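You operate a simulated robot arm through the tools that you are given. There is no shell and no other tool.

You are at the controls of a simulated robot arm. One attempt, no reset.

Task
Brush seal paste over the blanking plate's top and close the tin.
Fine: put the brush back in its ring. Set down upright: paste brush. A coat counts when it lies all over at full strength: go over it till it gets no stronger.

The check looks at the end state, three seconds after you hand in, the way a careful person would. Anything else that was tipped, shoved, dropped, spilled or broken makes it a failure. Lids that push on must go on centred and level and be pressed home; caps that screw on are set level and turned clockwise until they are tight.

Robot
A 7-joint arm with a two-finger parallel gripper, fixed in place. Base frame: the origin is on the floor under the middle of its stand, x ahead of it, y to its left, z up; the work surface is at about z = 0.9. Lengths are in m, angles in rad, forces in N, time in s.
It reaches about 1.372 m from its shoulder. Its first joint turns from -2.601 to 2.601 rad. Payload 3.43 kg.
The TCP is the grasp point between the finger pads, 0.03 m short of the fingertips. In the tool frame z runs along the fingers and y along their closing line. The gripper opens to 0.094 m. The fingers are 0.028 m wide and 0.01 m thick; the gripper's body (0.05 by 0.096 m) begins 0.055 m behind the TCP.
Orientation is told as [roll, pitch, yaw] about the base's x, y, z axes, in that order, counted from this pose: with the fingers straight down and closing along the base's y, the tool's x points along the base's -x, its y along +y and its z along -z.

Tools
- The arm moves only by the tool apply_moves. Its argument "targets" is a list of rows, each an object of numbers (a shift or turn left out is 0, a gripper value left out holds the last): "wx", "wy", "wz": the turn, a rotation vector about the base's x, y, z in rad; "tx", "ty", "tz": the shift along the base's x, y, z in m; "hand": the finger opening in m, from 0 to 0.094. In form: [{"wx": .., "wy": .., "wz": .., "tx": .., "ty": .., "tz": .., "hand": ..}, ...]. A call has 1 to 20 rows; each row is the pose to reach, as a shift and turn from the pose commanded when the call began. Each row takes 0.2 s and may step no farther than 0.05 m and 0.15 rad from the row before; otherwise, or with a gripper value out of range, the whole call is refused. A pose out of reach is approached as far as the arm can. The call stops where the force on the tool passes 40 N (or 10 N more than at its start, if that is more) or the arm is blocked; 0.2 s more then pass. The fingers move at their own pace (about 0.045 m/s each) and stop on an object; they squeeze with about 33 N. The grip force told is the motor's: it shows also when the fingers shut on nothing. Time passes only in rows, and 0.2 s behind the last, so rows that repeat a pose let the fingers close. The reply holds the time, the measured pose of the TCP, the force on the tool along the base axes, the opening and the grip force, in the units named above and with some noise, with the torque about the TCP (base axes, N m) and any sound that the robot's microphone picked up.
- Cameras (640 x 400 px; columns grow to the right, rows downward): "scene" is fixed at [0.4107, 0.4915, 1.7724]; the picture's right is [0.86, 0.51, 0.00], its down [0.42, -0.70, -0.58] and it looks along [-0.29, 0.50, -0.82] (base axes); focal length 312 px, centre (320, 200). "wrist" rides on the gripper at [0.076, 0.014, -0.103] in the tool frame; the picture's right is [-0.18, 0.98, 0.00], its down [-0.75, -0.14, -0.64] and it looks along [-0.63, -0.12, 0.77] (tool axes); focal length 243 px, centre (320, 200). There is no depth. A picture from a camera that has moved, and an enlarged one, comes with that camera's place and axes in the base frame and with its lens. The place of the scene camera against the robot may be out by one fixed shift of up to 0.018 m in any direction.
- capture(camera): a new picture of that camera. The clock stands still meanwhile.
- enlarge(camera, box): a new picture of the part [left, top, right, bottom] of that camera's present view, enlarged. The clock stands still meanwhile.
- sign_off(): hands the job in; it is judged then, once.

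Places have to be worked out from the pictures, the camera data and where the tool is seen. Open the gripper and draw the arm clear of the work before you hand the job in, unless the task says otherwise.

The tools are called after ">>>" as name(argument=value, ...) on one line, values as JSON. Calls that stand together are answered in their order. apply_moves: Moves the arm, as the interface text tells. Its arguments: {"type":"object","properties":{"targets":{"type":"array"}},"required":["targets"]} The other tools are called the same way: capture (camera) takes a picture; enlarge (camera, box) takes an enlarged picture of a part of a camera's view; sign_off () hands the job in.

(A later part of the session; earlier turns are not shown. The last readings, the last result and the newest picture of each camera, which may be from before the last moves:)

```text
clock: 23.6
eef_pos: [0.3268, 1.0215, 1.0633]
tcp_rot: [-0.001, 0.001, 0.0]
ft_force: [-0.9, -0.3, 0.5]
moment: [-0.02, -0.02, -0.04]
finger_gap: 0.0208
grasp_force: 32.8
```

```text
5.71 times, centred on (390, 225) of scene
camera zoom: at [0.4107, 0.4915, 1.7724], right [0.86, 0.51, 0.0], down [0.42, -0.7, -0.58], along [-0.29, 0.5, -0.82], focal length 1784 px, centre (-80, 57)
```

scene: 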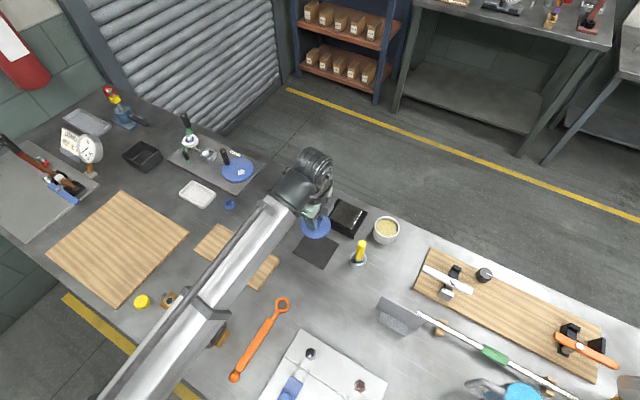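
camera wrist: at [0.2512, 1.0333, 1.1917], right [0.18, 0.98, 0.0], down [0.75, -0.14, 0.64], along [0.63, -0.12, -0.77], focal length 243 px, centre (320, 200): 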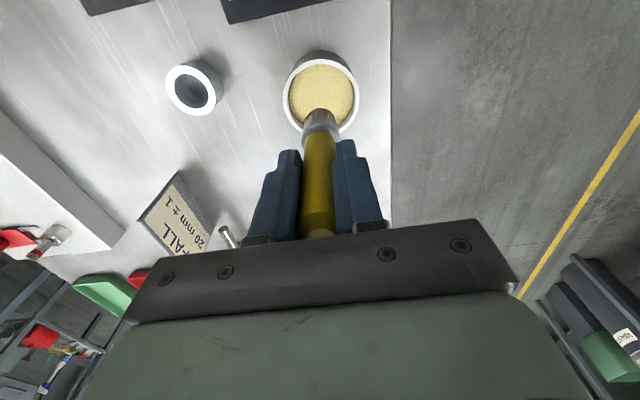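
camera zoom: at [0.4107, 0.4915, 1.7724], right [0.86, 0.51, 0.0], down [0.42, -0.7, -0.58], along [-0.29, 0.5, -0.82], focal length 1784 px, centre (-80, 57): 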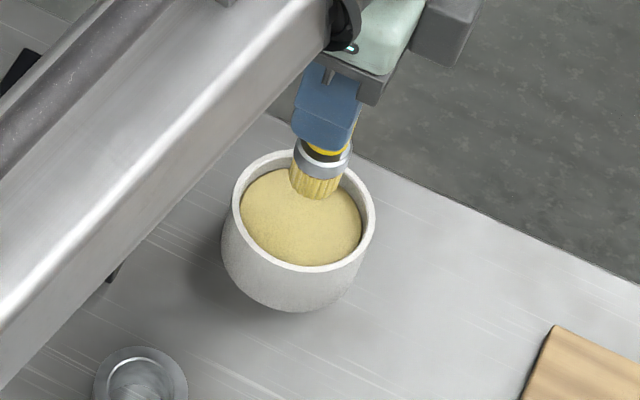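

The bristles are loaded (yellow), the brush hasn't slipped, and nothing drips. I'll move over the plate's near corner region, tip about 4 cm above the plate, and check the position.

>>> apply_moves(targets=[{"tx": -0.04, "ty": -0.013}, {"tx": -0.08, "ty": -0.026}, {"tx": -0.12, "ty": -0.039}, {"tx": -0.1565, "ty": -0.0498}, {"tx": -0.1565, "ty": -0.0498}])

>>> capture(camera="wrist")

>>> enlarge(camera="wrist", box=[250, 10, 440, 160])

>>> enlarge(camera="scene", box=[290, 170, 410, 270])

```text
clock: 24.8
eef_pos: [0.1699, 0.9698, 1.063]
tcp_rot: [0.0, 0.0, 0.0]
ft_force: [-1.0, -0.1, -0.6]
moment: [-0.03, 0.0, 0.03]
finger_gap: 0.0209
grasp_force: 32.9
```

```text
taken
camera wrist: at [0.095, 0.9837, 1.165], right [0.18, 0.98, 0.0], down [0.75, -0.14, 0.64], along [0.63, -0.12, -0.77], focal length 243 px, centre (320, 200)
```

wrist: 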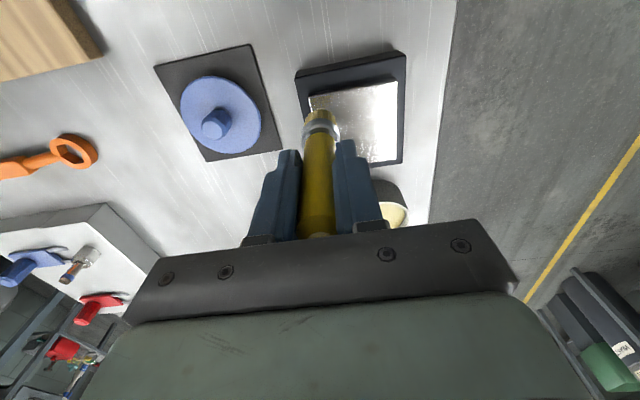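

```text
2.67 times, centred on (345, 85) of wrist
camera zoom: at [0.095, 0.9837, 1.165], right [0.18, 0.98, 0.0], down [0.75, -0.14, 0.64], along [0.63, -0.12, -0.77], focal length 647 px, centre (253, 507)
```

zoom: 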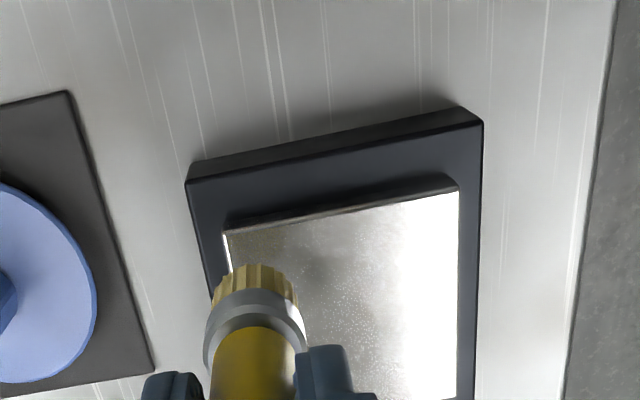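

```text
4.00 times, centred on (350, 220) of scene
camera zoom: at [0.4107, 0.4915, 1.7724], right [0.86, 0.51, 0.0], down [0.42, -0.7, -0.58], along [-0.29, 0.5, -0.82], focal length 1249 px, centre (200, 120)
```

zoom: 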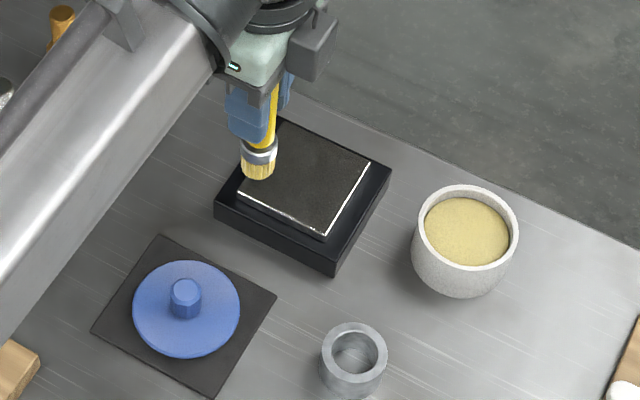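

The corners confirm the plate at x 0.1615–0.241, y 0.961–1.040. I'll lower at this corner and feel for first contact.

>>> apply_moves(targets=[{"tx": 0.001, "ty": 0.001, "tz": -0.02}, {"tx": 0.001, "ty": 0.001, "tz": -0.032}, {"tx": 0.001, "ty": 0.001, "tz": -0.035}, {"tx": 0.001, "ty": 0.001, "tz": -0.037}, {"tx": 0.001, "ty": 0.001, "tz": -0.037}])

>>> enlarge(camera="wrist", box=[250, 10, 440, 160])

```text
clock: 26.0
eef_pos: [0.1712, 0.9711, 1.0277]
tcp_rot: [0.0, 0.0, 0.0]
ft_force: [0.7, -1.4, 29.5]
moment: [-0.44, -0.15, 0.01]
finger_gap: 0.0211
grasp_force: 33.1
```

```text
2.67 times, centred on (345, 85) of wrist
camera zoom: at [0.0957, 0.9843, 1.13], right [0.18, 0.98, 0.0], down [0.75, -0.14, 0.64], along [0.63, -0.12, -0.77], focal length 647 px, centre (253, 507)
```

zoom: 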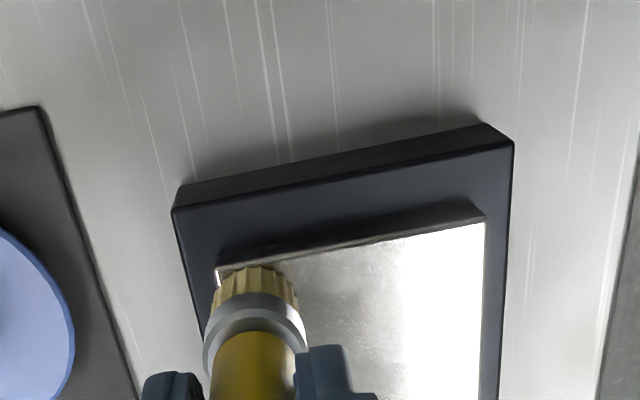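

Contact force is 29 N, more than brushing needs, and by the stiffness first touch is near z 1.031. I'll ease up to a light press and make a first stroke along y to see what the coat looks like.

>>> apply_moves(targets=[{"tz": 0.0035}, {"tz": 0.0035, "ty": 0.01}, {"tz": 0.0035, "ty": 0.02}, {"tz": 0.0035, "ty": 0.03}, {"tz": 0.0035, "ty": 0.04}, {"tz": 0.0035, "ty": 0.05}, {"tz": 0.0035, "ty": 0.06}])

>>> enlarge(camera="wrist", box=[210, 10, 400, 160])

>>> enlarge(camera="scene", box=[290, 170, 410, 270])

```text
clock: 27.6
eef_pos: [0.1698, 1.032, 1.0303]
tcp_rot: [0.0, -0.001, 0.0]
ft_force: [-0.5, -0.4, -0.8]
moment: [0.02, 0.02, -0.02]
finger_gap: 0.0209
grasp_force: 33.7
```

```text
2.67 times, centred on (305, 85) of wrist
camera zoom: at [0.0955, 1.0455, 1.1322], right [0.18, 0.98, 0.0], down [0.75, -0.14, 0.64], along [0.63, -0.12, -0.77], focal length 647 px, centre (360, 507)
```

zoom: 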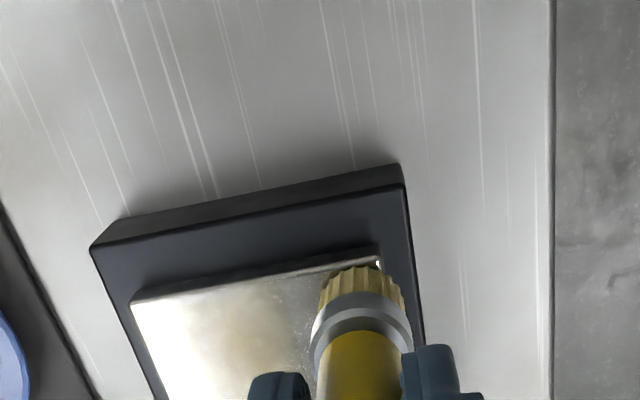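

```text
4.00 times, centred on (350, 220) of scene
camera zoom: at [0.4107, 0.4915, 1.7724], right [0.86, 0.51, 0.0], down [0.42, -0.7, -0.58], along [-0.29, 0.5, -0.82], focal length 1249 px, centre (200, 120)
```

zoom: 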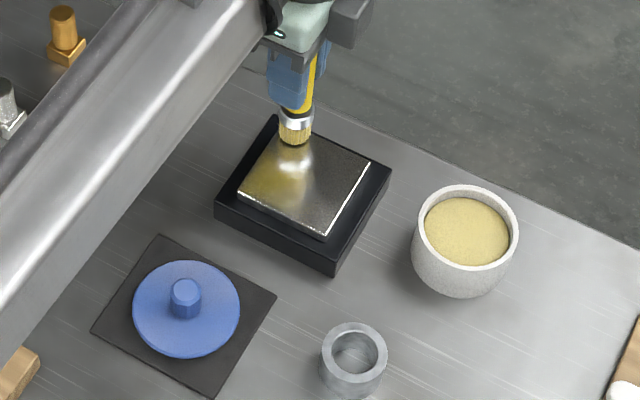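

A yellow film shows along the stroke, but force dropped to zero, so contact is slightly below z 1.0295. I'll press a bit lower, about z 1.028, and make the next passes stepping in x.

>>> apply_moves(targets=[{"tz": -0.0015}, {"tz": -0.0015, "ty": -0.012}, {"tz": -0.0015, "ty": -0.024}, {"tz": -0.0015, "ty": -0.036}, {"tz": -0.0015, "ty": -0.048}, {"tz": -0.0015, "ty": -0.06}])

>>> enlarge(camera="scene", box=[290, 170, 410, 270])

>>> enlarge(camera="wrist", box=[250, 10, 440, 160])

```text
clock: 29.0
eef_pos: [0.1712, 0.971, 1.0277]
tcp_rot: [0.0, -0.001, 0.0]
ft_force: [-0.6, -0.7, 1.8]
moment: [-0.1, 0.06, 0.02]
finger_gap: 0.0208
grasp_force: 33.0
```

```text
4.00 times, centred on (350, 220) of scene
camera zoom: at [0.4107, 0.4915, 1.7724], right [0.86, 0.51, 0.0], down [0.42, -0.7, -0.58], along [-0.29, 0.5, -0.82], focal length 1249 px, centre (200, 120)
```

zoom: 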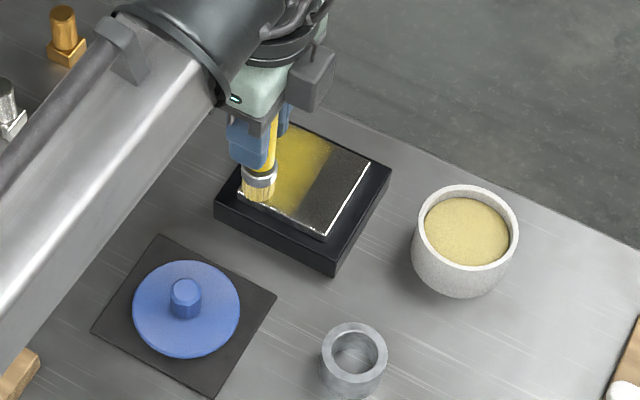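

```text
2.67 times, centred on (345, 85) of wrist
camera zoom: at [0.096, 0.9848, 1.1304], right [0.18, 0.98, 0.0], down [0.75, -0.14, 0.64], along [0.63, -0.12, -0.77], focal length 647 px, centre (253, 507)
```

zoom: 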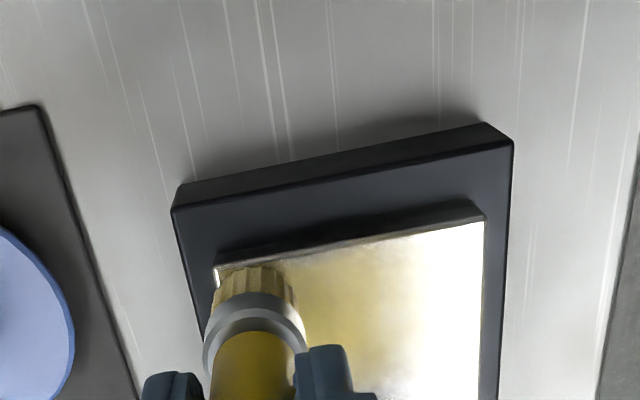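

A clear yellow band now covers the strip at low x, with only 2 N of force. I'll continue the raster with a slightly firmer touch, stepping x by 13 mm.

>>> apply_moves(targets=[{"tz": -0.0005, "tx": 0.013}, {"tz": -0.0005, "tx": 0.013, "ty": 0.012}, {"tz": -0.0005, "tx": 0.013, "ty": 0.024}, {"tz": -0.0005, "tx": 0.013, "ty": 0.036}, {"tz": -0.0005, "tx": 0.013, "ty": 0.048}, {"tz": -0.0005, "tx": 0.013, "ty": 0.06}, {"tz": -0.0005, "tx": 0.026, "ty": 0.06}, {"tz": -0.0005, "tx": 0.026, "ty": 0.048}, {"tz": -0.0005, "tx": 0.026, "ty": 0.036}, {"tz": -0.0005, "tx": 0.026, "ty": 0.024}, {"tz": -0.0005, "tx": 0.026, "ty": 0.012}, {"tz": -0.0005, "tx": 0.026, "ty": 0.0}])

>>> enlarge(camera="scene", box=[290, 170, 410, 270])

>>> enlarge(camera="wrist", box=[250, 10, 440, 160])

```text
clock: 31.6
eef_pos: [0.1974, 0.9714, 1.0277]
tcp_rot: [0.002, 0.001, 0.0]
ft_force: [-0.5, 0.3, -0.3]
moment: [0.03, 0.01, -0.02]
finger_gap: 0.021
grasp_force: 33.5
```

```text
4.00 times, centred on (350, 220) of scene
camera zoom: at [0.4107, 0.4915, 1.7724], right [0.86, 0.51, 0.0], down [0.42, -0.7, -0.58], along [-0.29, 0.5, -0.82], focal length 1249 px, centre (200, 120)
```

zoom: 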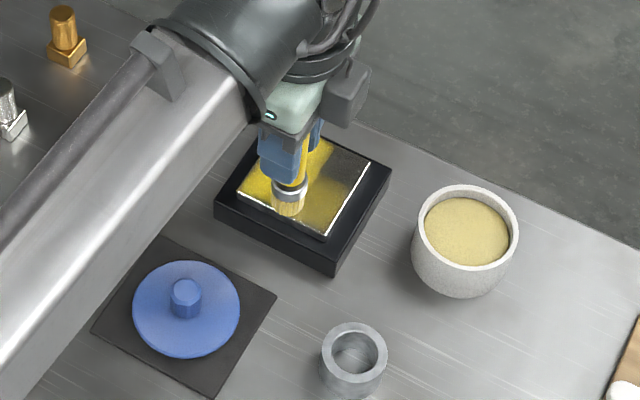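

```text
2.67 times, centred on (345, 85) of wrist
camera zoom: at [0.1218, 0.9851, 1.1304], right [0.18, 0.98, 0.0], down [0.75, -0.14, 0.64], along [0.63, -0.12, -0.77], focal length 647 px, centre (253, 507)
```

zoom: 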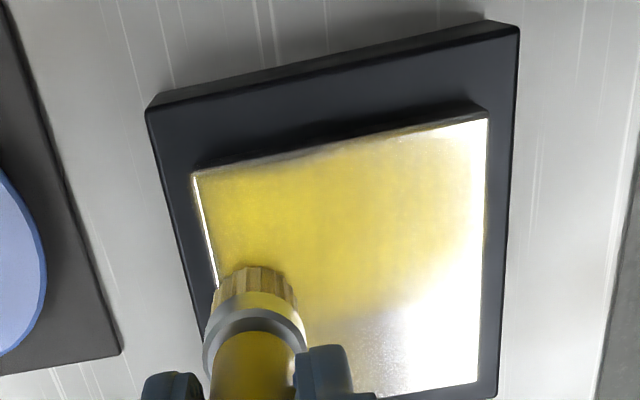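

The coat is building over the first half, and the force is now near zero. I'll lower about 0.7 mm more and brush the remaining strips towards high x.

>>> apply_moves(targets=[{"tz": -0.0007, "tx": 0.013}, {"tz": -0.0007, "tx": 0.013, "ty": 0.012}, {"tz": -0.0007, "tx": 0.013, "ty": 0.024}, {"tz": -0.0007, "tx": 0.013, "ty": 0.036}, {"tz": -0.0007, "tx": 0.013, "ty": 0.048}, {"tz": -0.0007, "tx": 0.013, "ty": 0.06}, {"tz": -0.0007, "tx": 0.025, "ty": 0.06}, {"tz": -0.0007, "tx": 0.025, "ty": 0.048}, {"tz": -0.0007, "tx": 0.025, "ty": 0.036}, {"tz": -0.0007, "tx": 0.025, "ty": 0.024}, {"tz": -0.0007, "tx": 0.025, "ty": 0.012}, {"tz": -0.0007, "tx": 0.025, "ty": 0.0}, {"tz": -0.0007, "tx": 0.035, "ty": 0.0}, {"tz": -0.0007, "tx": 0.035, "ty": 0.012}, {"tz": -0.0007, "tx": 0.035, "ty": 0.024}, {"tz": -0.0007, "tx": 0.035, "ty": 0.036}, {"tz": -0.0007, "tx": 0.035, "ty": 0.048}, {"tz": -0.0007, "tx": 0.035, "ty": 0.06}])

>>> enlarge(camera="scene", box=[290, 170, 410, 270])

>>> enlarge(camera="wrist", box=[210, 0, 400, 150])

```text
clock: 35.4
eef_pos: [0.2327, 1.0317, 1.0275]
tcp_rot: [0.0, 0.0, -0.002]
ft_force: [0.4, 0.6, 1.2]
moment: [0.01, 0.01, 0.01]
finger_gap: 0.0209
grasp_force: 33.5
```

```text
4.00 times, centred on (350, 220) of scene
camera zoom: at [0.4107, 0.4915, 1.7724], right [0.86, 0.51, 0.0], down [0.42, -0.7, -0.58], along [-0.29, 0.5, -0.82], focal length 1249 px, centre (200, 120)
```

zoom: 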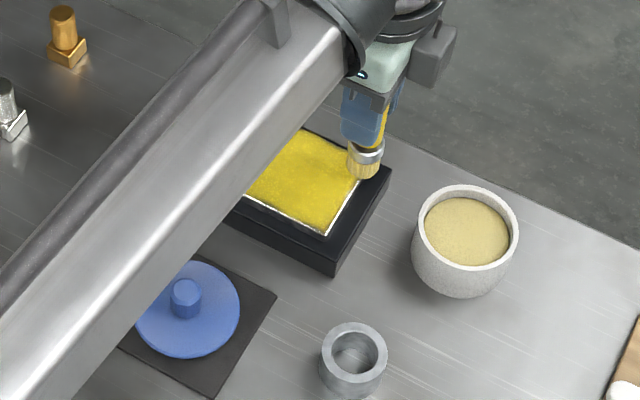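

```text
2.67 times, centred on (305, 75) of wrist
camera zoom: at [0.1568, 1.0454, 1.1287], right [0.18, 0.98, 0.0], down [0.75, -0.14, 0.64], along [0.63, -0.12, -0.77], focal length 647 px, centre (360, 533)
```

zoom: 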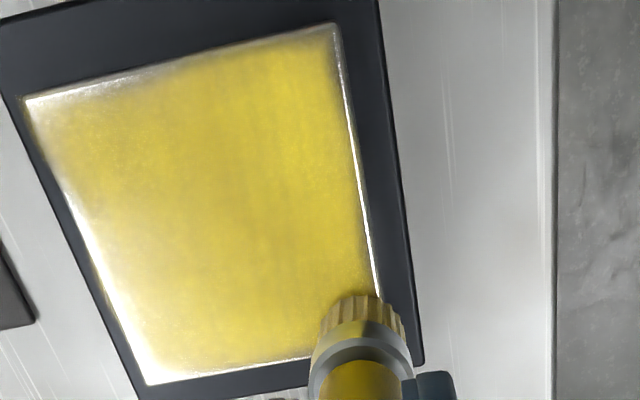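

Most of the plate is yellow, but the low-y and low-x edges look thin. I'll reload the brush in the tin, then go over everything again, reaching closer to the edges.

>>> apply_moves(targets=[{"tz": 0.01}, {"tz": 0.037}, {"tx": 0.0475, "ty": -0.005, "tz": 0.037}, {"tx": 0.0955, "ty": -0.0102, "tz": 0.037}, {"tx": 0.0955, "ty": -0.0102, "tz": 0.02}, {"tx": 0.0955, "ty": -0.0102, "tz": 0.005}, {"tx": 0.0955, "ty": -0.0102, "tz": 0.0}, {"tx": 0.0955, "ty": -0.0102, "tz": -0.002}, {"tx": 0.0955, "ty": -0.0102, "tz": -0.004}, {"tx": 0.0955, "ty": -0.0102, "tz": -0.004}])

>>> enlarge(camera="wrist", box=[260, 30, 390, 160])

>>> enlarge(camera="scene", box=[290, 170, 430, 270])

```text
clock: 37.6
eef_pos: [0.3276, 1.0218, 1.0224]
tcp_rot: [-0.001, 0.0, -0.001]
ft_force: [1.2, -0.6, -0.9]
moment: [-0.02, -0.03, 0.04]
finger_gap: 0.021
grasp_force: 32.3
```

```text
3.08 times, centred on (325, 95) of wrist
camera zoom: at [0.2517, 1.0352, 1.1253], right [0.18, 0.98, 0.0], down [0.75, -0.14, 0.64], along [0.63, -0.12, -0.77], focal length 746 px, centre (305, 523)
```

zoom: 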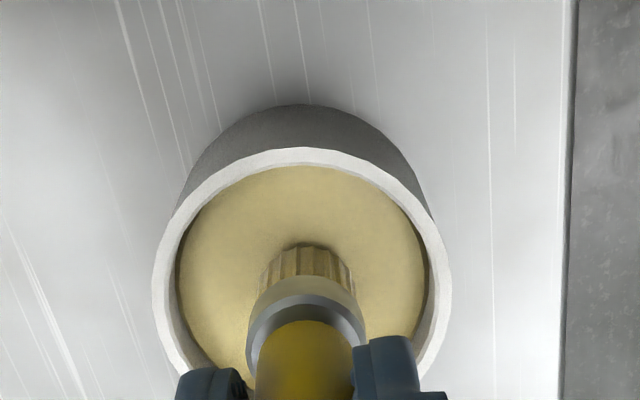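

```text
4.00 times, centred on (360, 220) of scene
camera zoom: at [0.4107, 0.4915, 1.7724], right [0.86, 0.51, 0.0], down [0.42, -0.7, -0.58], along [-0.29, 0.5, -0.82], focal length 1249 px, centre (160, 120)
```

zoom: 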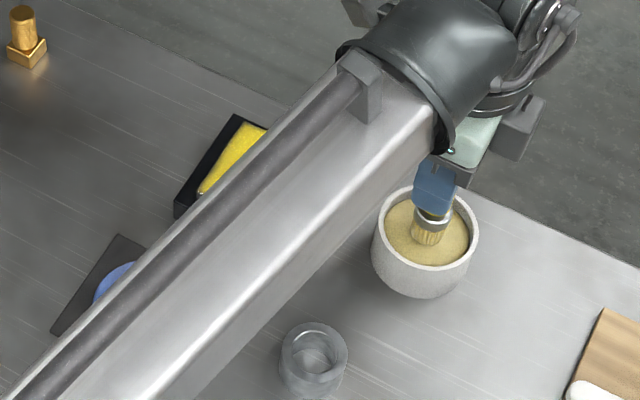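

There's no force yet at z 1.0228, so the brush has settled slightly higher in the grip. I'll lower in 1 mm steps until it touches the paste.

>>> apply_moves(targets=[{"tz": -0.001}, {"tz": -0.002}, {"tz": -0.002}])

```text
clock: 38.4
eef_pos: [0.3274, 1.0205, 1.0224]
tcp_rot: [0.001, -0.001, -0.001]
ft_force: [0.4, -0.4, 5.1]
moment: [-0.23, -0.04, -0.01]
finger_gap: 0.0209
grasp_force: 33.0
```

Touching at 5 N. I'll press a touch more, hold to load the brush, then lift and look.

>>> apply_moves(targets=[{"tz": -0.001}, {"tz": -0.001}, {"tz": -0.001}, {"tz": 0.003}, {"tz": 0.012}, {"tz": 0.025}, {"tz": 0.042}, {"tz": 0.042}])

>>> enlarge(camera="wrist", box=[260, 30, 390, 160])

```text
clock: 40.2
eef_pos: [0.3284, 1.0218, 1.0636]
tcp_rot: [0.0, -0.001, 0.0]
ft_force: [0.2, -0.5, -0.1]
moment: [0.02, 0.01, -0.02]
finger_gap: 0.0207
grasp_force: 33.4
```

```text
3.08 times, centred on (325, 95) of wrist
camera zoom: at [0.2523, 1.0354, 1.1656], right [0.18, 0.98, 0.0], down [0.75, -0.14, 0.64], along [0.63, -0.12, -0.77], focal length 746 px, centre (305, 523)
```

zoom: 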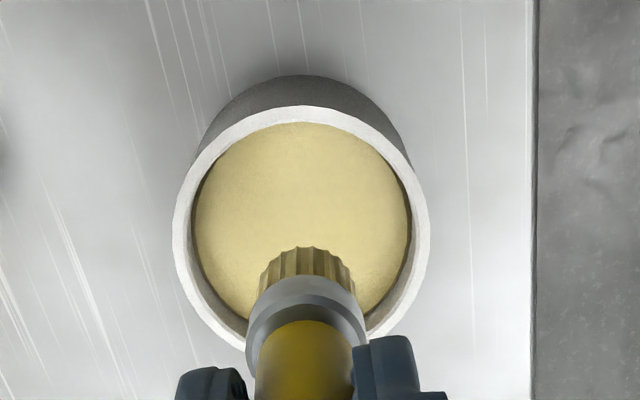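

The brush is reloaded. Second coat: I'll start nearer the low-x, low-y edge at (0.167, 0.967) and run longer strokes at a light press.

>>> apply_moves(targets=[{"tx": -0.04, "ty": -0.0135}, {"tx": -0.08, "ty": -0.027}, {"tx": -0.12, "ty": -0.0404}, {"tx": -0.1605, "ty": -0.0538}, {"tx": -0.1605, "ty": -0.0538, "tz": -0.02}, {"tx": -0.1605, "ty": -0.0538, "tz": -0.034}, {"tx": -0.1605, "ty": -0.0538, "tz": -0.0366}, {"tx": -0.1605, "ty": -0.0402, "tz": -0.0366}, {"tx": -0.1605, "ty": -0.0266, "tz": -0.0366}, {"tx": -0.1605, "ty": -0.013, "tz": -0.0366}, {"tx": -0.1605, "ty": 0.0006, "tz": -0.0366}, {"tx": -0.1605, "ty": 0.0142, "tz": -0.0366}, {"tx": -0.1485, "ty": 0.0142, "tz": -0.0366}, {"tx": -0.1485, "ty": 0.0006, "tz": -0.0366}, {"tx": -0.1485, "ty": -0.013, "tz": -0.0366}, {"tx": -0.1485, "ty": -0.0266, "tz": -0.0366}, {"tx": -0.1485, "ty": -0.0402, "tz": -0.0366}, {"tx": -0.1485, "ty": -0.0538, "tz": -0.0366}])

>>> enlarge(camera="wrist", box=[250, 10, 440, 160])

>>> enlarge(camera="scene", box=[290, 170, 410, 270])

```text
clock: 44.0
eef_pos: [0.1801, 0.9665, 1.0267]
tcp_rot: [0.0, -0.001, -0.002]
ft_force: [-0.7, 4.6, 16.5]
moment: [0.41, -0.03, 0.04]
finger_gap: 0.0205
grasp_force: 32.9
```

```text
2.67 times, centred on (345, 85) of wrist
camera zoom: at [0.1038, 0.9806, 1.1287], right [0.18, 0.98, 0.0], down [0.75, -0.14, 0.64], along [0.63, -0.12, -0.77], focal length 647 px, centre (253, 507)
```

zoom: 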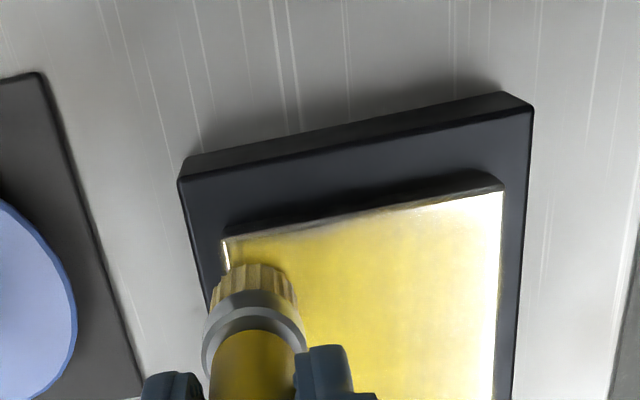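

```text
4.00 times, centred on (350, 220) of scene
camera zoom: at [0.4107, 0.4915, 1.7724], right [0.86, 0.51, 0.0], down [0.42, -0.7, -0.58], along [-0.29, 0.5, -0.82], focal length 1249 px, centre (200, 120)
```

zoom: 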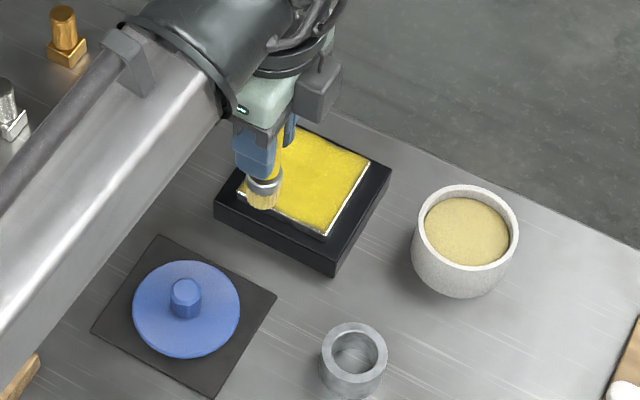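

The coat is thickening and the plate hasn't moved. Force is 16 N, so I'll lift 0.4 mm and continue the second-coat raster.

>>> apply_moves(targets=[{"tx": 0.012, "tz": 0.0004}, {"tx": 0.012, "ty": 0.0136, "tz": 0.0004}, {"tx": 0.012, "ty": 0.0272, "tz": 0.0004}, {"tx": 0.012, "ty": 0.0408, "tz": 0.0004}, {"tx": 0.012, "ty": 0.0544, "tz": 0.0004}, {"tx": 0.012, "ty": 0.068, "tz": 0.0004}, {"tx": 0.024, "ty": 0.068, "tz": 0.0004}, {"tx": 0.024, "ty": 0.0544, "tz": 0.0004}, {"tx": 0.024, "ty": 0.0408, "tz": 0.0004}, {"tx": 0.024, "ty": 0.0272, "tz": 0.0004}, {"tx": 0.024, "ty": 0.0136, "tz": 0.0004}, {"tx": 0.024, "ty": 0.0, "tz": 0.0004}, {"tx": 0.036, "ty": 0.0, "tz": 0.0004}, {"tx": 0.036, "ty": 0.0136, "tz": 0.0004}, {"tx": 0.036, "ty": 0.0272, "tz": 0.0004}, {"tx": 0.036, "ty": 0.0408, "tz": 0.0004}, {"tx": 0.036, "ty": 0.0544, "tz": 0.0004}, {"tx": 0.036, "ty": 0.068, "tz": 0.0004}])

>>> apply_moves(targets=[{"tx": 0.011}, {"tx": 0.011, "ty": -0.0136}, {"tx": 0.011, "ty": -0.0272}, {"tx": 0.011, "ty": -0.0408}, {"tx": 0.011, "ty": -0.0544}, {"tx": 0.011, "ty": -0.068}, {"tx": 0.02, "ty": -0.068}, {"tx": 0.02, "ty": -0.0544}, {"tx": 0.02, "ty": -0.0408}, {"tx": 0.02, "ty": -0.0272}, {"tx": 0.02, "ty": -0.0136}, {"tx": 0.02, "ty": 0.0}])

>>> enlarge(camera="wrist", box=[210, 0, 400, 150])

>>> enlarge(camera="scene", box=[290, 170, 410, 270])

```text
clock: 47.8
eef_pos: [0.2153, 1.0353, 1.0256]
tcp_rot: [0.0, 0.001, -0.001]
ft_force: [0.1, -0.2, 0.7]
moment: [0.0, 0.01, 0.01]
finger_gap: 0.0206
grasp_force: 33.0
```

```text
clock: 50.4
eef_pos: [0.236, 1.0358, 1.0266]
tcp_rot: [0.001, -0.001, 0.002]
ft_force: [0.6, -0.2, 2.0]
moment: [0.07, -0.04, 0.0]
finger_gap: 0.0206
grasp_force: 33.1
```

```text
2.67 times, centred on (305, 75) of wrist
camera zoom: at [0.1599, 1.0498, 1.1292], right [0.18, 0.98, 0.0], down [0.75, -0.14, 0.64], along [0.63, -0.12, -0.77], focal length 647 px, centre (360, 533)
```

zoom: 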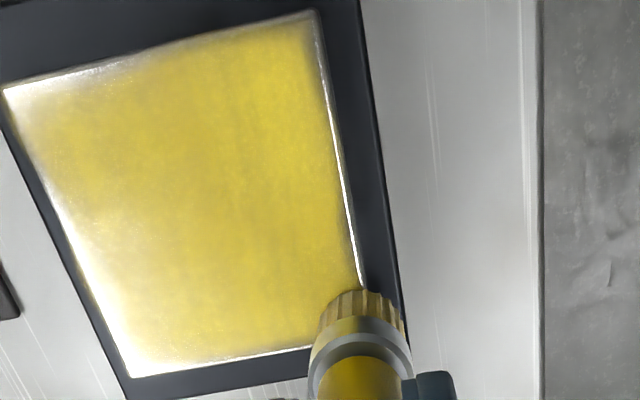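

```text
4.00 times, centred on (350, 220) of scene
camera zoom: at [0.4107, 0.4915, 1.7724], right [0.86, 0.51, 0.0], down [0.42, -0.7, -0.58], along [-0.29, 0.5, -0.82], focal length 1249 px, centre (200, 120)
```

zoom: 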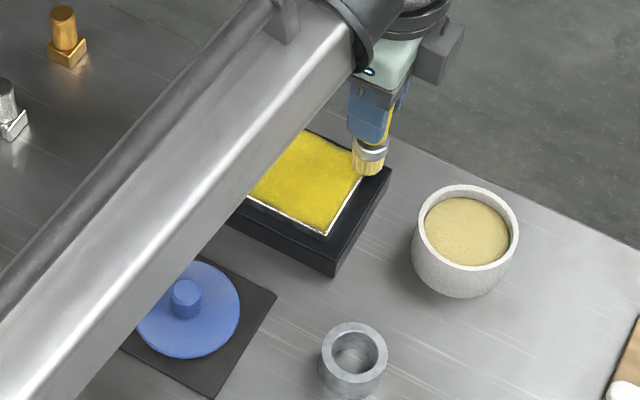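

In the wrist view I can't tell glare from thin coat. I'll lift and pull back to low x so that both cameras see the whole plate unobstructed.

>>> apply_moves(targets=[{"tz": 0.02}, {"tz": 0.055}, {"tx": -0.045, "tz": 0.06}, {"tx": -0.09, "tz": 0.07}, {"tx": -0.135, "ty": 0.01, "tz": 0.08}, {"tx": -0.155, "ty": 0.01, "tz": 0.08}])

>>> enlarge(camera="scene", box=[310, 180, 390, 250])

>>> enlarge(camera="wrist", box=[220, 60, 420, 220])

```text
clock: 51.8
eef_pos: [0.0803, 1.0469, 1.1068]
tcp_rot: [-0.001, 0.0, 0.001]
ft_force: [-0.3, 0.0, 0.4]
moment: [0.01, 0.02, 0.01]
finger_gap: 0.021
grasp_force: 33.3
```

```text
5.71 times, centred on (350, 215) of scene
camera zoom: at [0.4107, 0.4915, 1.7724], right [0.86, 0.51, 0.0], down [0.42, -0.7, -0.58], along [-0.29, 0.5, -0.82], focal length 1784 px, centre (149, 114)
```

zoom: 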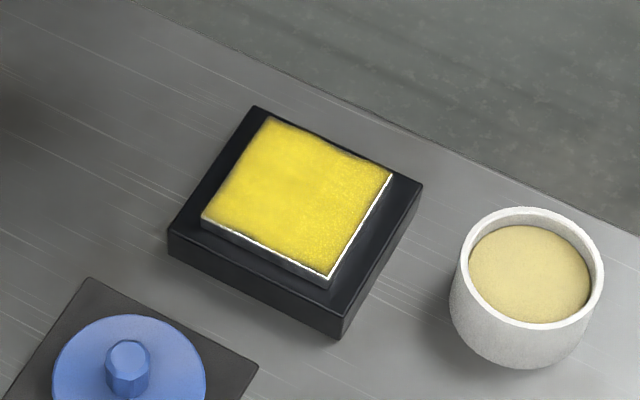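

```text
2.50 times, centred on (320, 140) of wrist
camera zoom: at [0.0048, 1.0602, 1.2093], right [0.18, 0.98, 0.0], down [0.75, -0.14, 0.64], along [0.63, -0.12, -0.77], focal length 606 px, centre (320, 350)
```

zoom: 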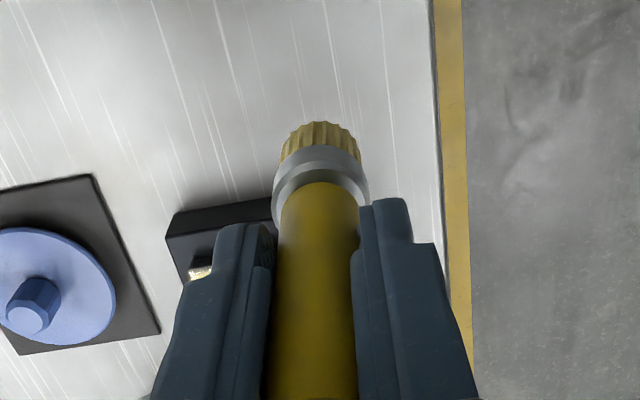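

The scene camera now sees the whole plate without glare. I'll zoom in further to judge how even the coat is.

>>> enlarge(camera="scene", box=[328, 190, 368, 222])

```text
12.50 times, centred on (348, 206) of scene
camera zoom: at [0.4107, 0.4915, 1.7724], right [0.86, 0.51, 0.0], down [0.42, -0.7, -0.58], along [-0.29, 0.5, -0.82], focal length 3903 px, centre (-30, 125)
```

zoom: 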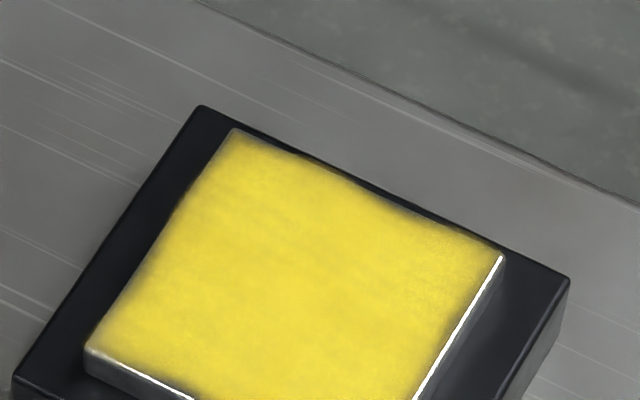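

>>> enlarge(camera="scene", box=[328, 204, 368, 236])

```text
12.50 times, centred on (348, 220) of scene
camera zoom: at [0.4107, 0.4915, 1.7724], right [0.86, 0.51, 0.0], down [0.42, -0.7, -0.58], along [-0.29, 0.5, -0.82], focal length 3903 px, centre (-30, -50)
```

zoom: 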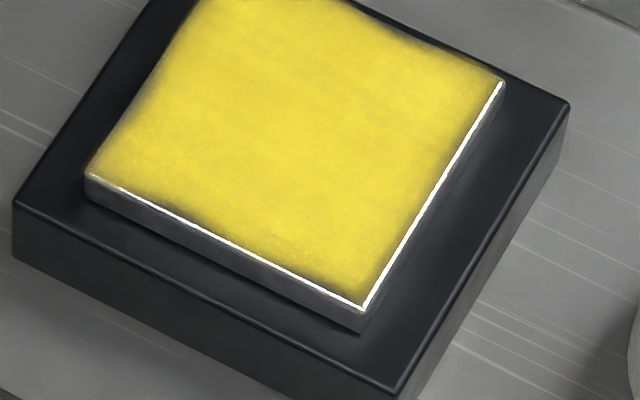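

The coat is near full in the middle but thinner along all four edges and at the corners. I'll reload the brush once more and then work the perimeter and the full face again.

>>> apply_moves(targets=[{"tx": 0.042, "ty": -0.004, "tz": -0.005}, {"tx": 0.084, "ty": -0.008, "tz": -0.012}, {"tx": 0.126, "ty": -0.012, "tz": -0.02}, {"tx": 0.168, "ty": -0.016, "tz": -0.028}, {"tx": 0.21, "ty": -0.02, "tz": -0.036}, {"tx": 0.2475, "ty": -0.0242, "tz": -0.0438}, {"tx": 0.2475, "ty": -0.0242, "tz": -0.065}, {"tx": 0.2475, "ty": -0.0242, "tz": -0.08}, {"tx": 0.2475, "ty": -0.0242, "tz": -0.084}, {"tx": 0.2475, "ty": -0.0242, "tz": -0.0858}, {"tx": 0.2475, "ty": -0.0242, "tz": -0.0868}, {"tx": 0.2475, "ty": -0.0242, "tz": -0.0868}])

```text
clock: 54.4
eef_pos: [0.3274, 1.0215, 1.0215]
tcp_rot: [0.001, -0.002, -0.001]
ft_force: [1.4, 3.9, 22.2]
moment: [0.41, -0.29, -0.01]
finger_gap: 0.0208
grasp_force: 32.8
```

The brush is loaded at 22 N. I'll lift it out and go to the low-x, low-y corner to begin the edge passes.

>>> apply_moves(targets=[{"tz": 0.003}, {"tz": 0.015}, {"tz": 0.043}, {"tz": 0.043}, {"tx": -0.041, "ty": -0.014, "tz": 0.043}, {"tx": -0.082, "ty": -0.028, "tz": 0.043}, {"tx": -0.123, "ty": -0.042, "tz": 0.043}, {"tx": -0.1625, "ty": -0.0558, "tz": 0.043}, {"tx": -0.1625, "ty": -0.0558, "tz": 0.02}, {"tx": -0.1625, "ty": -0.0558, "tz": 0.009}, {"tx": -0.1625, "ty": -0.0558, "tz": 0.0066}])

>>> enlarge(camera="wrist", box=[250, 10, 440, 160])

```text
clock: 56.8
eef_pos: [0.1641, 0.9644, 1.0279]
tcp_rot: [0.003, 0.0, -0.002]
ft_force: [-2.0, -0.5, 21.9]
moment: [-0.34, 0.02, -0.01]
finger_gap: 0.0208
grasp_force: 32.6
```

```text
2.67 times, centred on (345, 85) of wrist
camera zoom: at [0.0893, 0.9787, 1.1311], right [0.18, 0.98, 0.0], down [0.75, -0.14, 0.64], along [0.63, -0.12, -0.77], focal length 647 px, centre (253, 507)
```

zoom: 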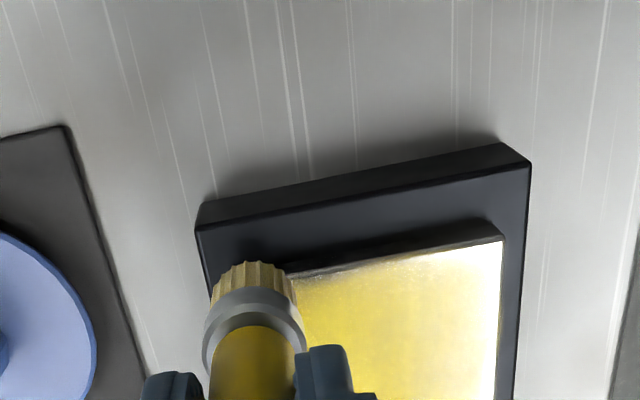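

Contact force here is 22 N, so I'll ease up 0.6 mm and run the perimeter: along y, along x, and back along y.

>>> apply_moves(targets=[{"tz": 0.0006}, {"ty": 0.012, "tz": 0.0006}, {"ty": 0.024, "tz": 0.0006}, {"ty": 0.036, "tz": 0.0006}, {"ty": 0.048, "tz": 0.0006}, {"ty": 0.06, "tz": 0.0006}, {"ty": 0.0715, "tz": 0.0006}])

>>> apply_moves(targets=[{"tx": 0.012, "tz": -0.0004}, {"tx": 0.024, "tz": -0.0004}, {"tx": 0.036, "tz": -0.0004}, {"tx": 0.048, "tz": -0.0004}, {"tx": 0.06, "tz": -0.0004}, {"tx": 0.0725, "tz": -0.0004}])

>>> apply_moves(targets=[{"ty": -0.012}, {"ty": -0.024}, {"ty": -0.036}, {"ty": -0.048}, {"ty": -0.06}, {"ty": -0.0715}])

>>> apply_moves(targets=[{"tx": -0.012}, {"tx": -0.024}, {"tx": -0.036}, {"tx": -0.048}, {"tx": -0.06}, {"tx": -0.0725}])

>>> enlarge(camera="scene", box=[310, 180, 390, 250])

```text
clock: 58.4
eef_pos: [0.1661, 1.0379, 1.0281]
tcp_rot: [0.001, 0.001, -0.001]
ft_force: [0.9, -4.8, 17.0]
moment: [-0.51, -0.15, -0.06]
finger_gap: 0.021
grasp_force: 33.3
```

```text
clock: 59.8
eef_pos: [0.2381, 1.0365, 1.0264]
tcp_rot: [0.0, 0.001, -0.001]
ft_force: [-1.2, -1.1, 5.7]
moment: [-0.15, 0.14, 0.0]
finger_gap: 0.0206
grasp_force: 32.7
```

```text
clock: 61.2
eef_pos: [0.2374, 0.9642, 1.0262]
tcp_rot: [0.001, -0.001, 0.0]
ft_force: [0.8, 0.3, 0.1]
moment: [0.03, 0.03, 0.01]
finger_gap: 0.0211
grasp_force: 33.1
```

```text
clock: 62.6
eef_pos: [0.1659, 0.965, 1.0274]
tcp_rot: [0.0, -0.001, 0.001]
ft_force: [-0.6, 0.0, 0.0]
moment: [0.02, -0.03, 0.02]
finger_gap: 0.0207
grasp_force: 32.7
```

```text
5.71 times, centred on (350, 215) of scene
camera zoom: at [0.4107, 0.4915, 1.7724], right [0.86, 0.51, 0.0], down [0.42, -0.7, -0.58], along [-0.29, 0.5, -0.82], focal length 1784 px, centre (149, 114)
```

zoom: 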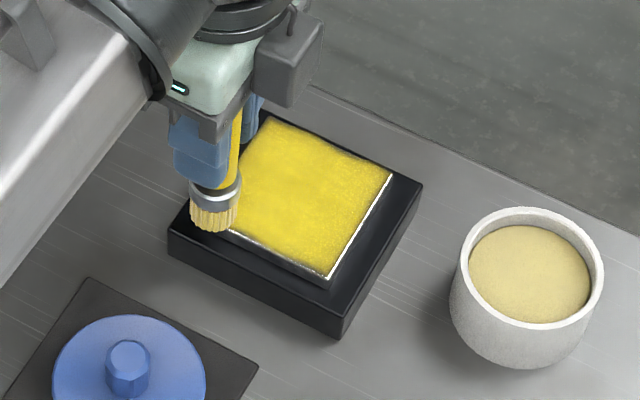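

Force has faded to zero on the last two edges, so the brush is creeping slightly up in the grip. I'll check the brush in the wrist view, then lower about 1 mm and redo the low-y and high-x edges.

>>> apply_moves(targets=[{"tz": -0.0008}, {"tz": -0.0012}])

>>> enlarge(camera="wrist", box=[260, 30, 390, 160])

```text
clock: 63.2
eef_pos: [0.1645, 0.9645, 1.026]
tcp_rot: [0.001, 0.001, -0.001]
ft_force: [-1.5, 0.3, 8.1]
moment: [0.2, 0.05, 0.05]
finger_gap: 0.0209
grasp_force: 33.5
```

```text
3.08 times, centred on (325, 95) of wrist
camera zoom: at [0.0894, 0.9794, 1.1286], right [0.18, 0.98, 0.0], down [0.75, -0.14, 0.64], along [0.63, -0.12, -0.77], focal length 746 px, centre (305, 523)
```

zoom: 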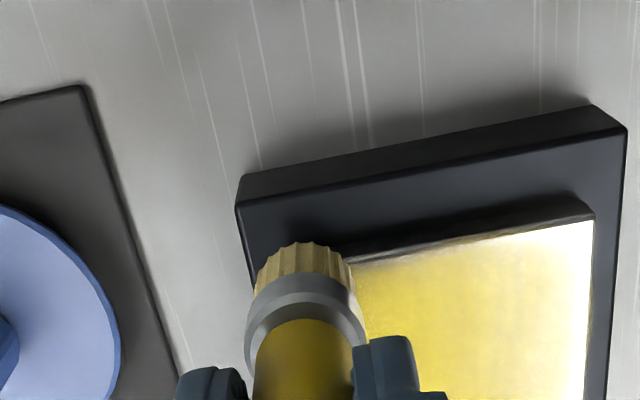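

Contact is back at a light 8 N. I'll run the perimeter again in the other direction at this height.

>>> apply_moves(targets=[{"tx": 0.012}, {"tx": 0.024}, {"tx": 0.036}, {"tx": 0.048}, {"tx": 0.06}, {"tx": 0.0725}, {"tx": 0.0725, "ty": 0.012}, {"tx": 0.0725, "ty": 0.024}, {"tx": 0.0725, "ty": 0.036}, {"tx": 0.0725, "ty": 0.048}, {"tx": 0.0725, "ty": 0.06}, {"tx": 0.0725, "ty": 0.0715}])

>>> apply_moves(targets=[{"tx": -0.012}, {"tx": -0.024}, {"tx": -0.036}, {"tx": -0.048}, {"tx": -0.06}, {"tx": -0.0725}, {"tx": -0.0725, "ty": -0.012}, {"tx": -0.0725, "ty": -0.024}, {"tx": -0.0725, "ty": -0.036}, {"tx": -0.0725, "ty": -0.048}, {"tx": -0.0725, "ty": -0.06}, {"tx": -0.0725, "ty": -0.0715}])

>>> enlarge(camera="scene", box=[328, 200, 368, 232])

```text
clock: 65.8
eef_pos: [0.2387, 1.0376, 1.0252]
tcp_rot: [0.0, -0.002, 0.0]
ft_force: [0.3, -0.3, 1.8]
moment: [-0.07, 0.0, -0.02]
finger_gap: 0.0208
grasp_force: 33.3
```

```text
clock: 68.4
eef_pos: [0.1654, 0.965, 1.0259]
tcp_rot: [-0.001, -0.001, 0.001]
ft_force: [0.6, -0.9, 1.7]
moment: [-0.08, -0.02, -0.01]
finger_gap: 0.0208
grasp_force: 33.2
```

```text
12.50 times, centred on (348, 216) of scene
camera zoom: at [0.4107, 0.4915, 1.7724], right [0.86, 0.51, 0.0], down [0.42, -0.7, -0.58], along [-0.29, 0.5, -0.82], focal length 3903 px, centre (-30, 0)
```

zoom: 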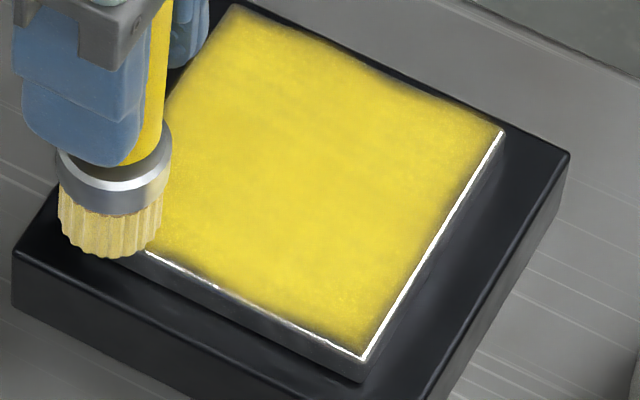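

The edges improve only slowly and the bristles look pale, so the brush is nearly empty. I'll reload and go over the edges and the face again.

>>> apply_moves(targets=[{"tz": 0.015}, {"tz": 0.0375}, {"tx": 0.041, "ty": 0.014, "tz": 0.0375}, {"tx": 0.082, "ty": 0.028, "tz": 0.0375}, {"tx": 0.123, "ty": 0.042, "tz": 0.0375}, {"tx": 0.1625, "ty": 0.0558, "tz": 0.0375}, {"tx": 0.1625, "ty": 0.0558, "tz": 0.015}, {"tx": 0.1625, "ty": 0.0558, "tz": 0.0}, {"tx": 0.1625, "ty": 0.0558, "tz": -0.0044}, {"tx": 0.1625, "ty": 0.0558, "tz": -0.0064}, {"tx": 0.1625, "ty": 0.0558, "tz": -0.0064}])

```text
clock: 70.8
eef_pos: [0.3286, 1.0218, 1.0188]
tcp_rot: [0.002, -0.001, 0.0]
ft_force: [1.8, 1.8, 13.9]
moment: [0.34, -0.19, 0.02]
finger_gap: 0.0209
grasp_force: 32.8
```

Loaded at 14 N. Starting at the high-x, high-y corner, I'll brush the high-x edge and then the low-y edge with the fresh load.

>>> apply_moves(targets=[{"tz": 0.003}, {"tz": 0.015}, {"tz": 0.043}, {"tx": -0.045, "ty": 0.008, "tz": 0.043}, {"tx": -0.089, "ty": 0.0162, "tz": 0.043}, {"tx": -0.089, "ty": 0.0162, "tz": 0.02}, {"tx": -0.089, "ty": 0.0162, "tz": 0.009}, {"tx": -0.089, "ty": 0.0162, "tz": 0.0066}, {"tx": -0.089, "ty": 0.0042, "tz": 0.0066}, {"tx": -0.089, "ty": -0.0078, "tz": 0.0066}, {"tx": -0.089, "ty": -0.0198, "tz": 0.0066}, {"tx": -0.089, "ty": -0.0318, "tz": 0.0066}, {"tx": -0.089, "ty": -0.0438, "tz": 0.0066}, {"tx": -0.089, "ty": -0.0573, "tz": 0.0066}])

>>> enlarge(camera="scene", box=[328, 200, 368, 232])

>>> apply_moves(targets=[{"tx": -0.012}, {"tx": -0.024}, {"tx": -0.036}, {"tx": -0.048}, {"tx": -0.06}, {"tx": -0.0745}])

>>> enlarge(camera="scene", box=[328, 200, 368, 232])

```text
clock: 73.8
eef_pos: [0.2381, 0.964, 1.0249]
tcp_rot: [0.001, 0.001, 0.0]
ft_force: [-0.3, 4.5, 13.2]
moment: [0.45, 0.02, -0.04]
finger_gap: 0.0208
grasp_force: 32.9
```

```text
12.50 times, centred on (348, 216) of scene
camera zoom: at [0.4107, 0.4915, 1.7724], right [0.86, 0.51, 0.0], down [0.42, -0.7, -0.58], along [-0.29, 0.5, -0.82], focal length 3903 px, centre (-30, 0)
```

zoom: 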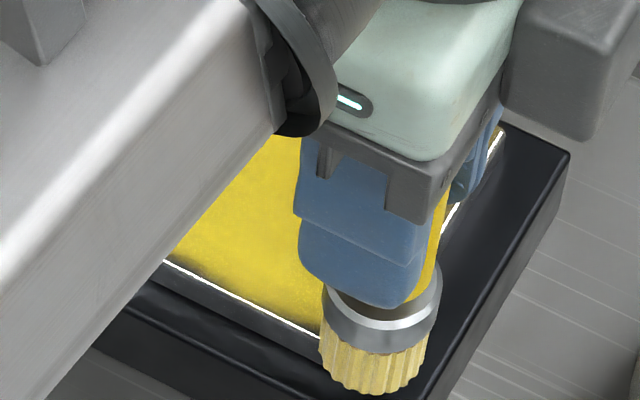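

```text
clock: 75.2
eef_pos: [0.1631, 0.9645, 1.0264]
tcp_rot: [0.001, 0.001, 0.001]
ft_force: [0.8, -0.3, -0.3]
moment: [-0.02, 0.02, -0.02]
finger_gap: 0.0204
grasp_force: 33.0
```

```text
12.50 times, centred on (348, 216) of scene
camera zoom: at [0.4107, 0.4915, 1.7724], right [0.86, 0.51, 0.0], down [0.42, -0.7, -0.58], along [-0.29, 0.5, -0.82], focal length 3903 px, centre (-30, 0)
```

zoom: 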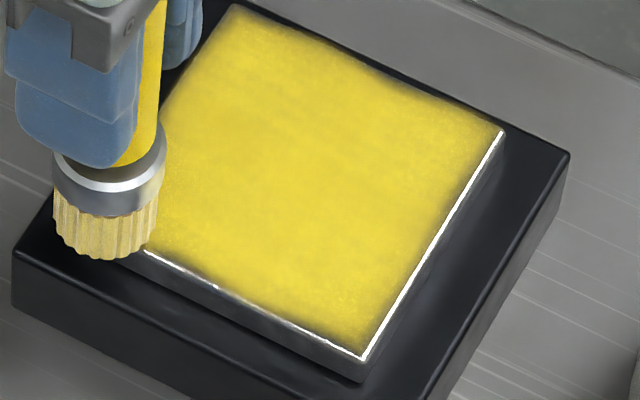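

The fringe along the edges looks almost unchanged after a freshly loaded pass. As a test, I'll run the brush centre right along the high-x edge line and see whether that fringe gets stronger.

>>> apply_moves(targets=[{"tz": 0.012}, {"tx": 0.04, "tz": 0.012}, {"tx": 0.0775, "tz": 0.012}, {"tx": 0.0775, "tz": 0.002}, {"tx": 0.0775, "tz": -0.0004}, {"tx": 0.0775, "ty": 0.012, "tz": -0.0006}, {"tx": 0.0775, "ty": 0.024, "tz": -0.0006}, {"tx": 0.0775, "ty": 0.036, "tz": -0.0006}, {"tx": 0.0775, "ty": 0.048, "tz": -0.0006}, {"tx": 0.0775, "ty": 0.06, "tz": -0.0006}, {"tx": 0.0775, "ty": 0.0745, "tz": -0.0006}])

>>> enlarge(camera="scene", box=[328, 200, 368, 232])

>>> enlarge(camera="wrist", box=[210, 0, 400, 150])

```text
clock: 77.6
eef_pos: [0.2415, 1.0385, 1.0248]
tcp_rot: [0.0, 0.0, 0.0]
ft_force: [1.1, -0.5, 2.0]
moment: [-0.14, -0.02, 0.01]
finger_gap: 0.0209
grasp_force: 32.9
```

```text
12.50 times, centred on (348, 216) of scene
camera zoom: at [0.4107, 0.4915, 1.7724], right [0.86, 0.51, 0.0], down [0.42, -0.7, -0.58], along [-0.29, 0.5, -0.82], focal length 3903 px, centre (-30, 0)
```

zoom: 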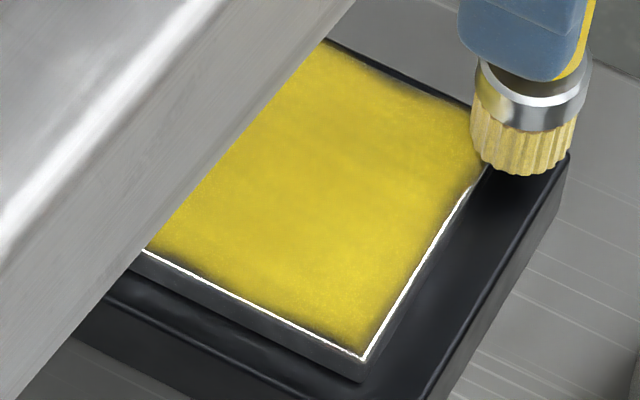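

```text
2.67 times, centred on (305, 75) of wrist
camera zoom: at [0.1662, 1.0531, 1.1271], right [0.18, 0.98, 0.0], down [0.75, -0.14, 0.64], along [0.63, -0.12, -0.77], focal length 647 px, centre (360, 533)
```

zoom: 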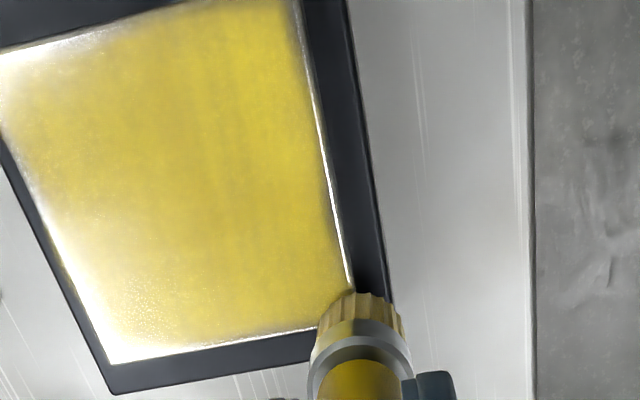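

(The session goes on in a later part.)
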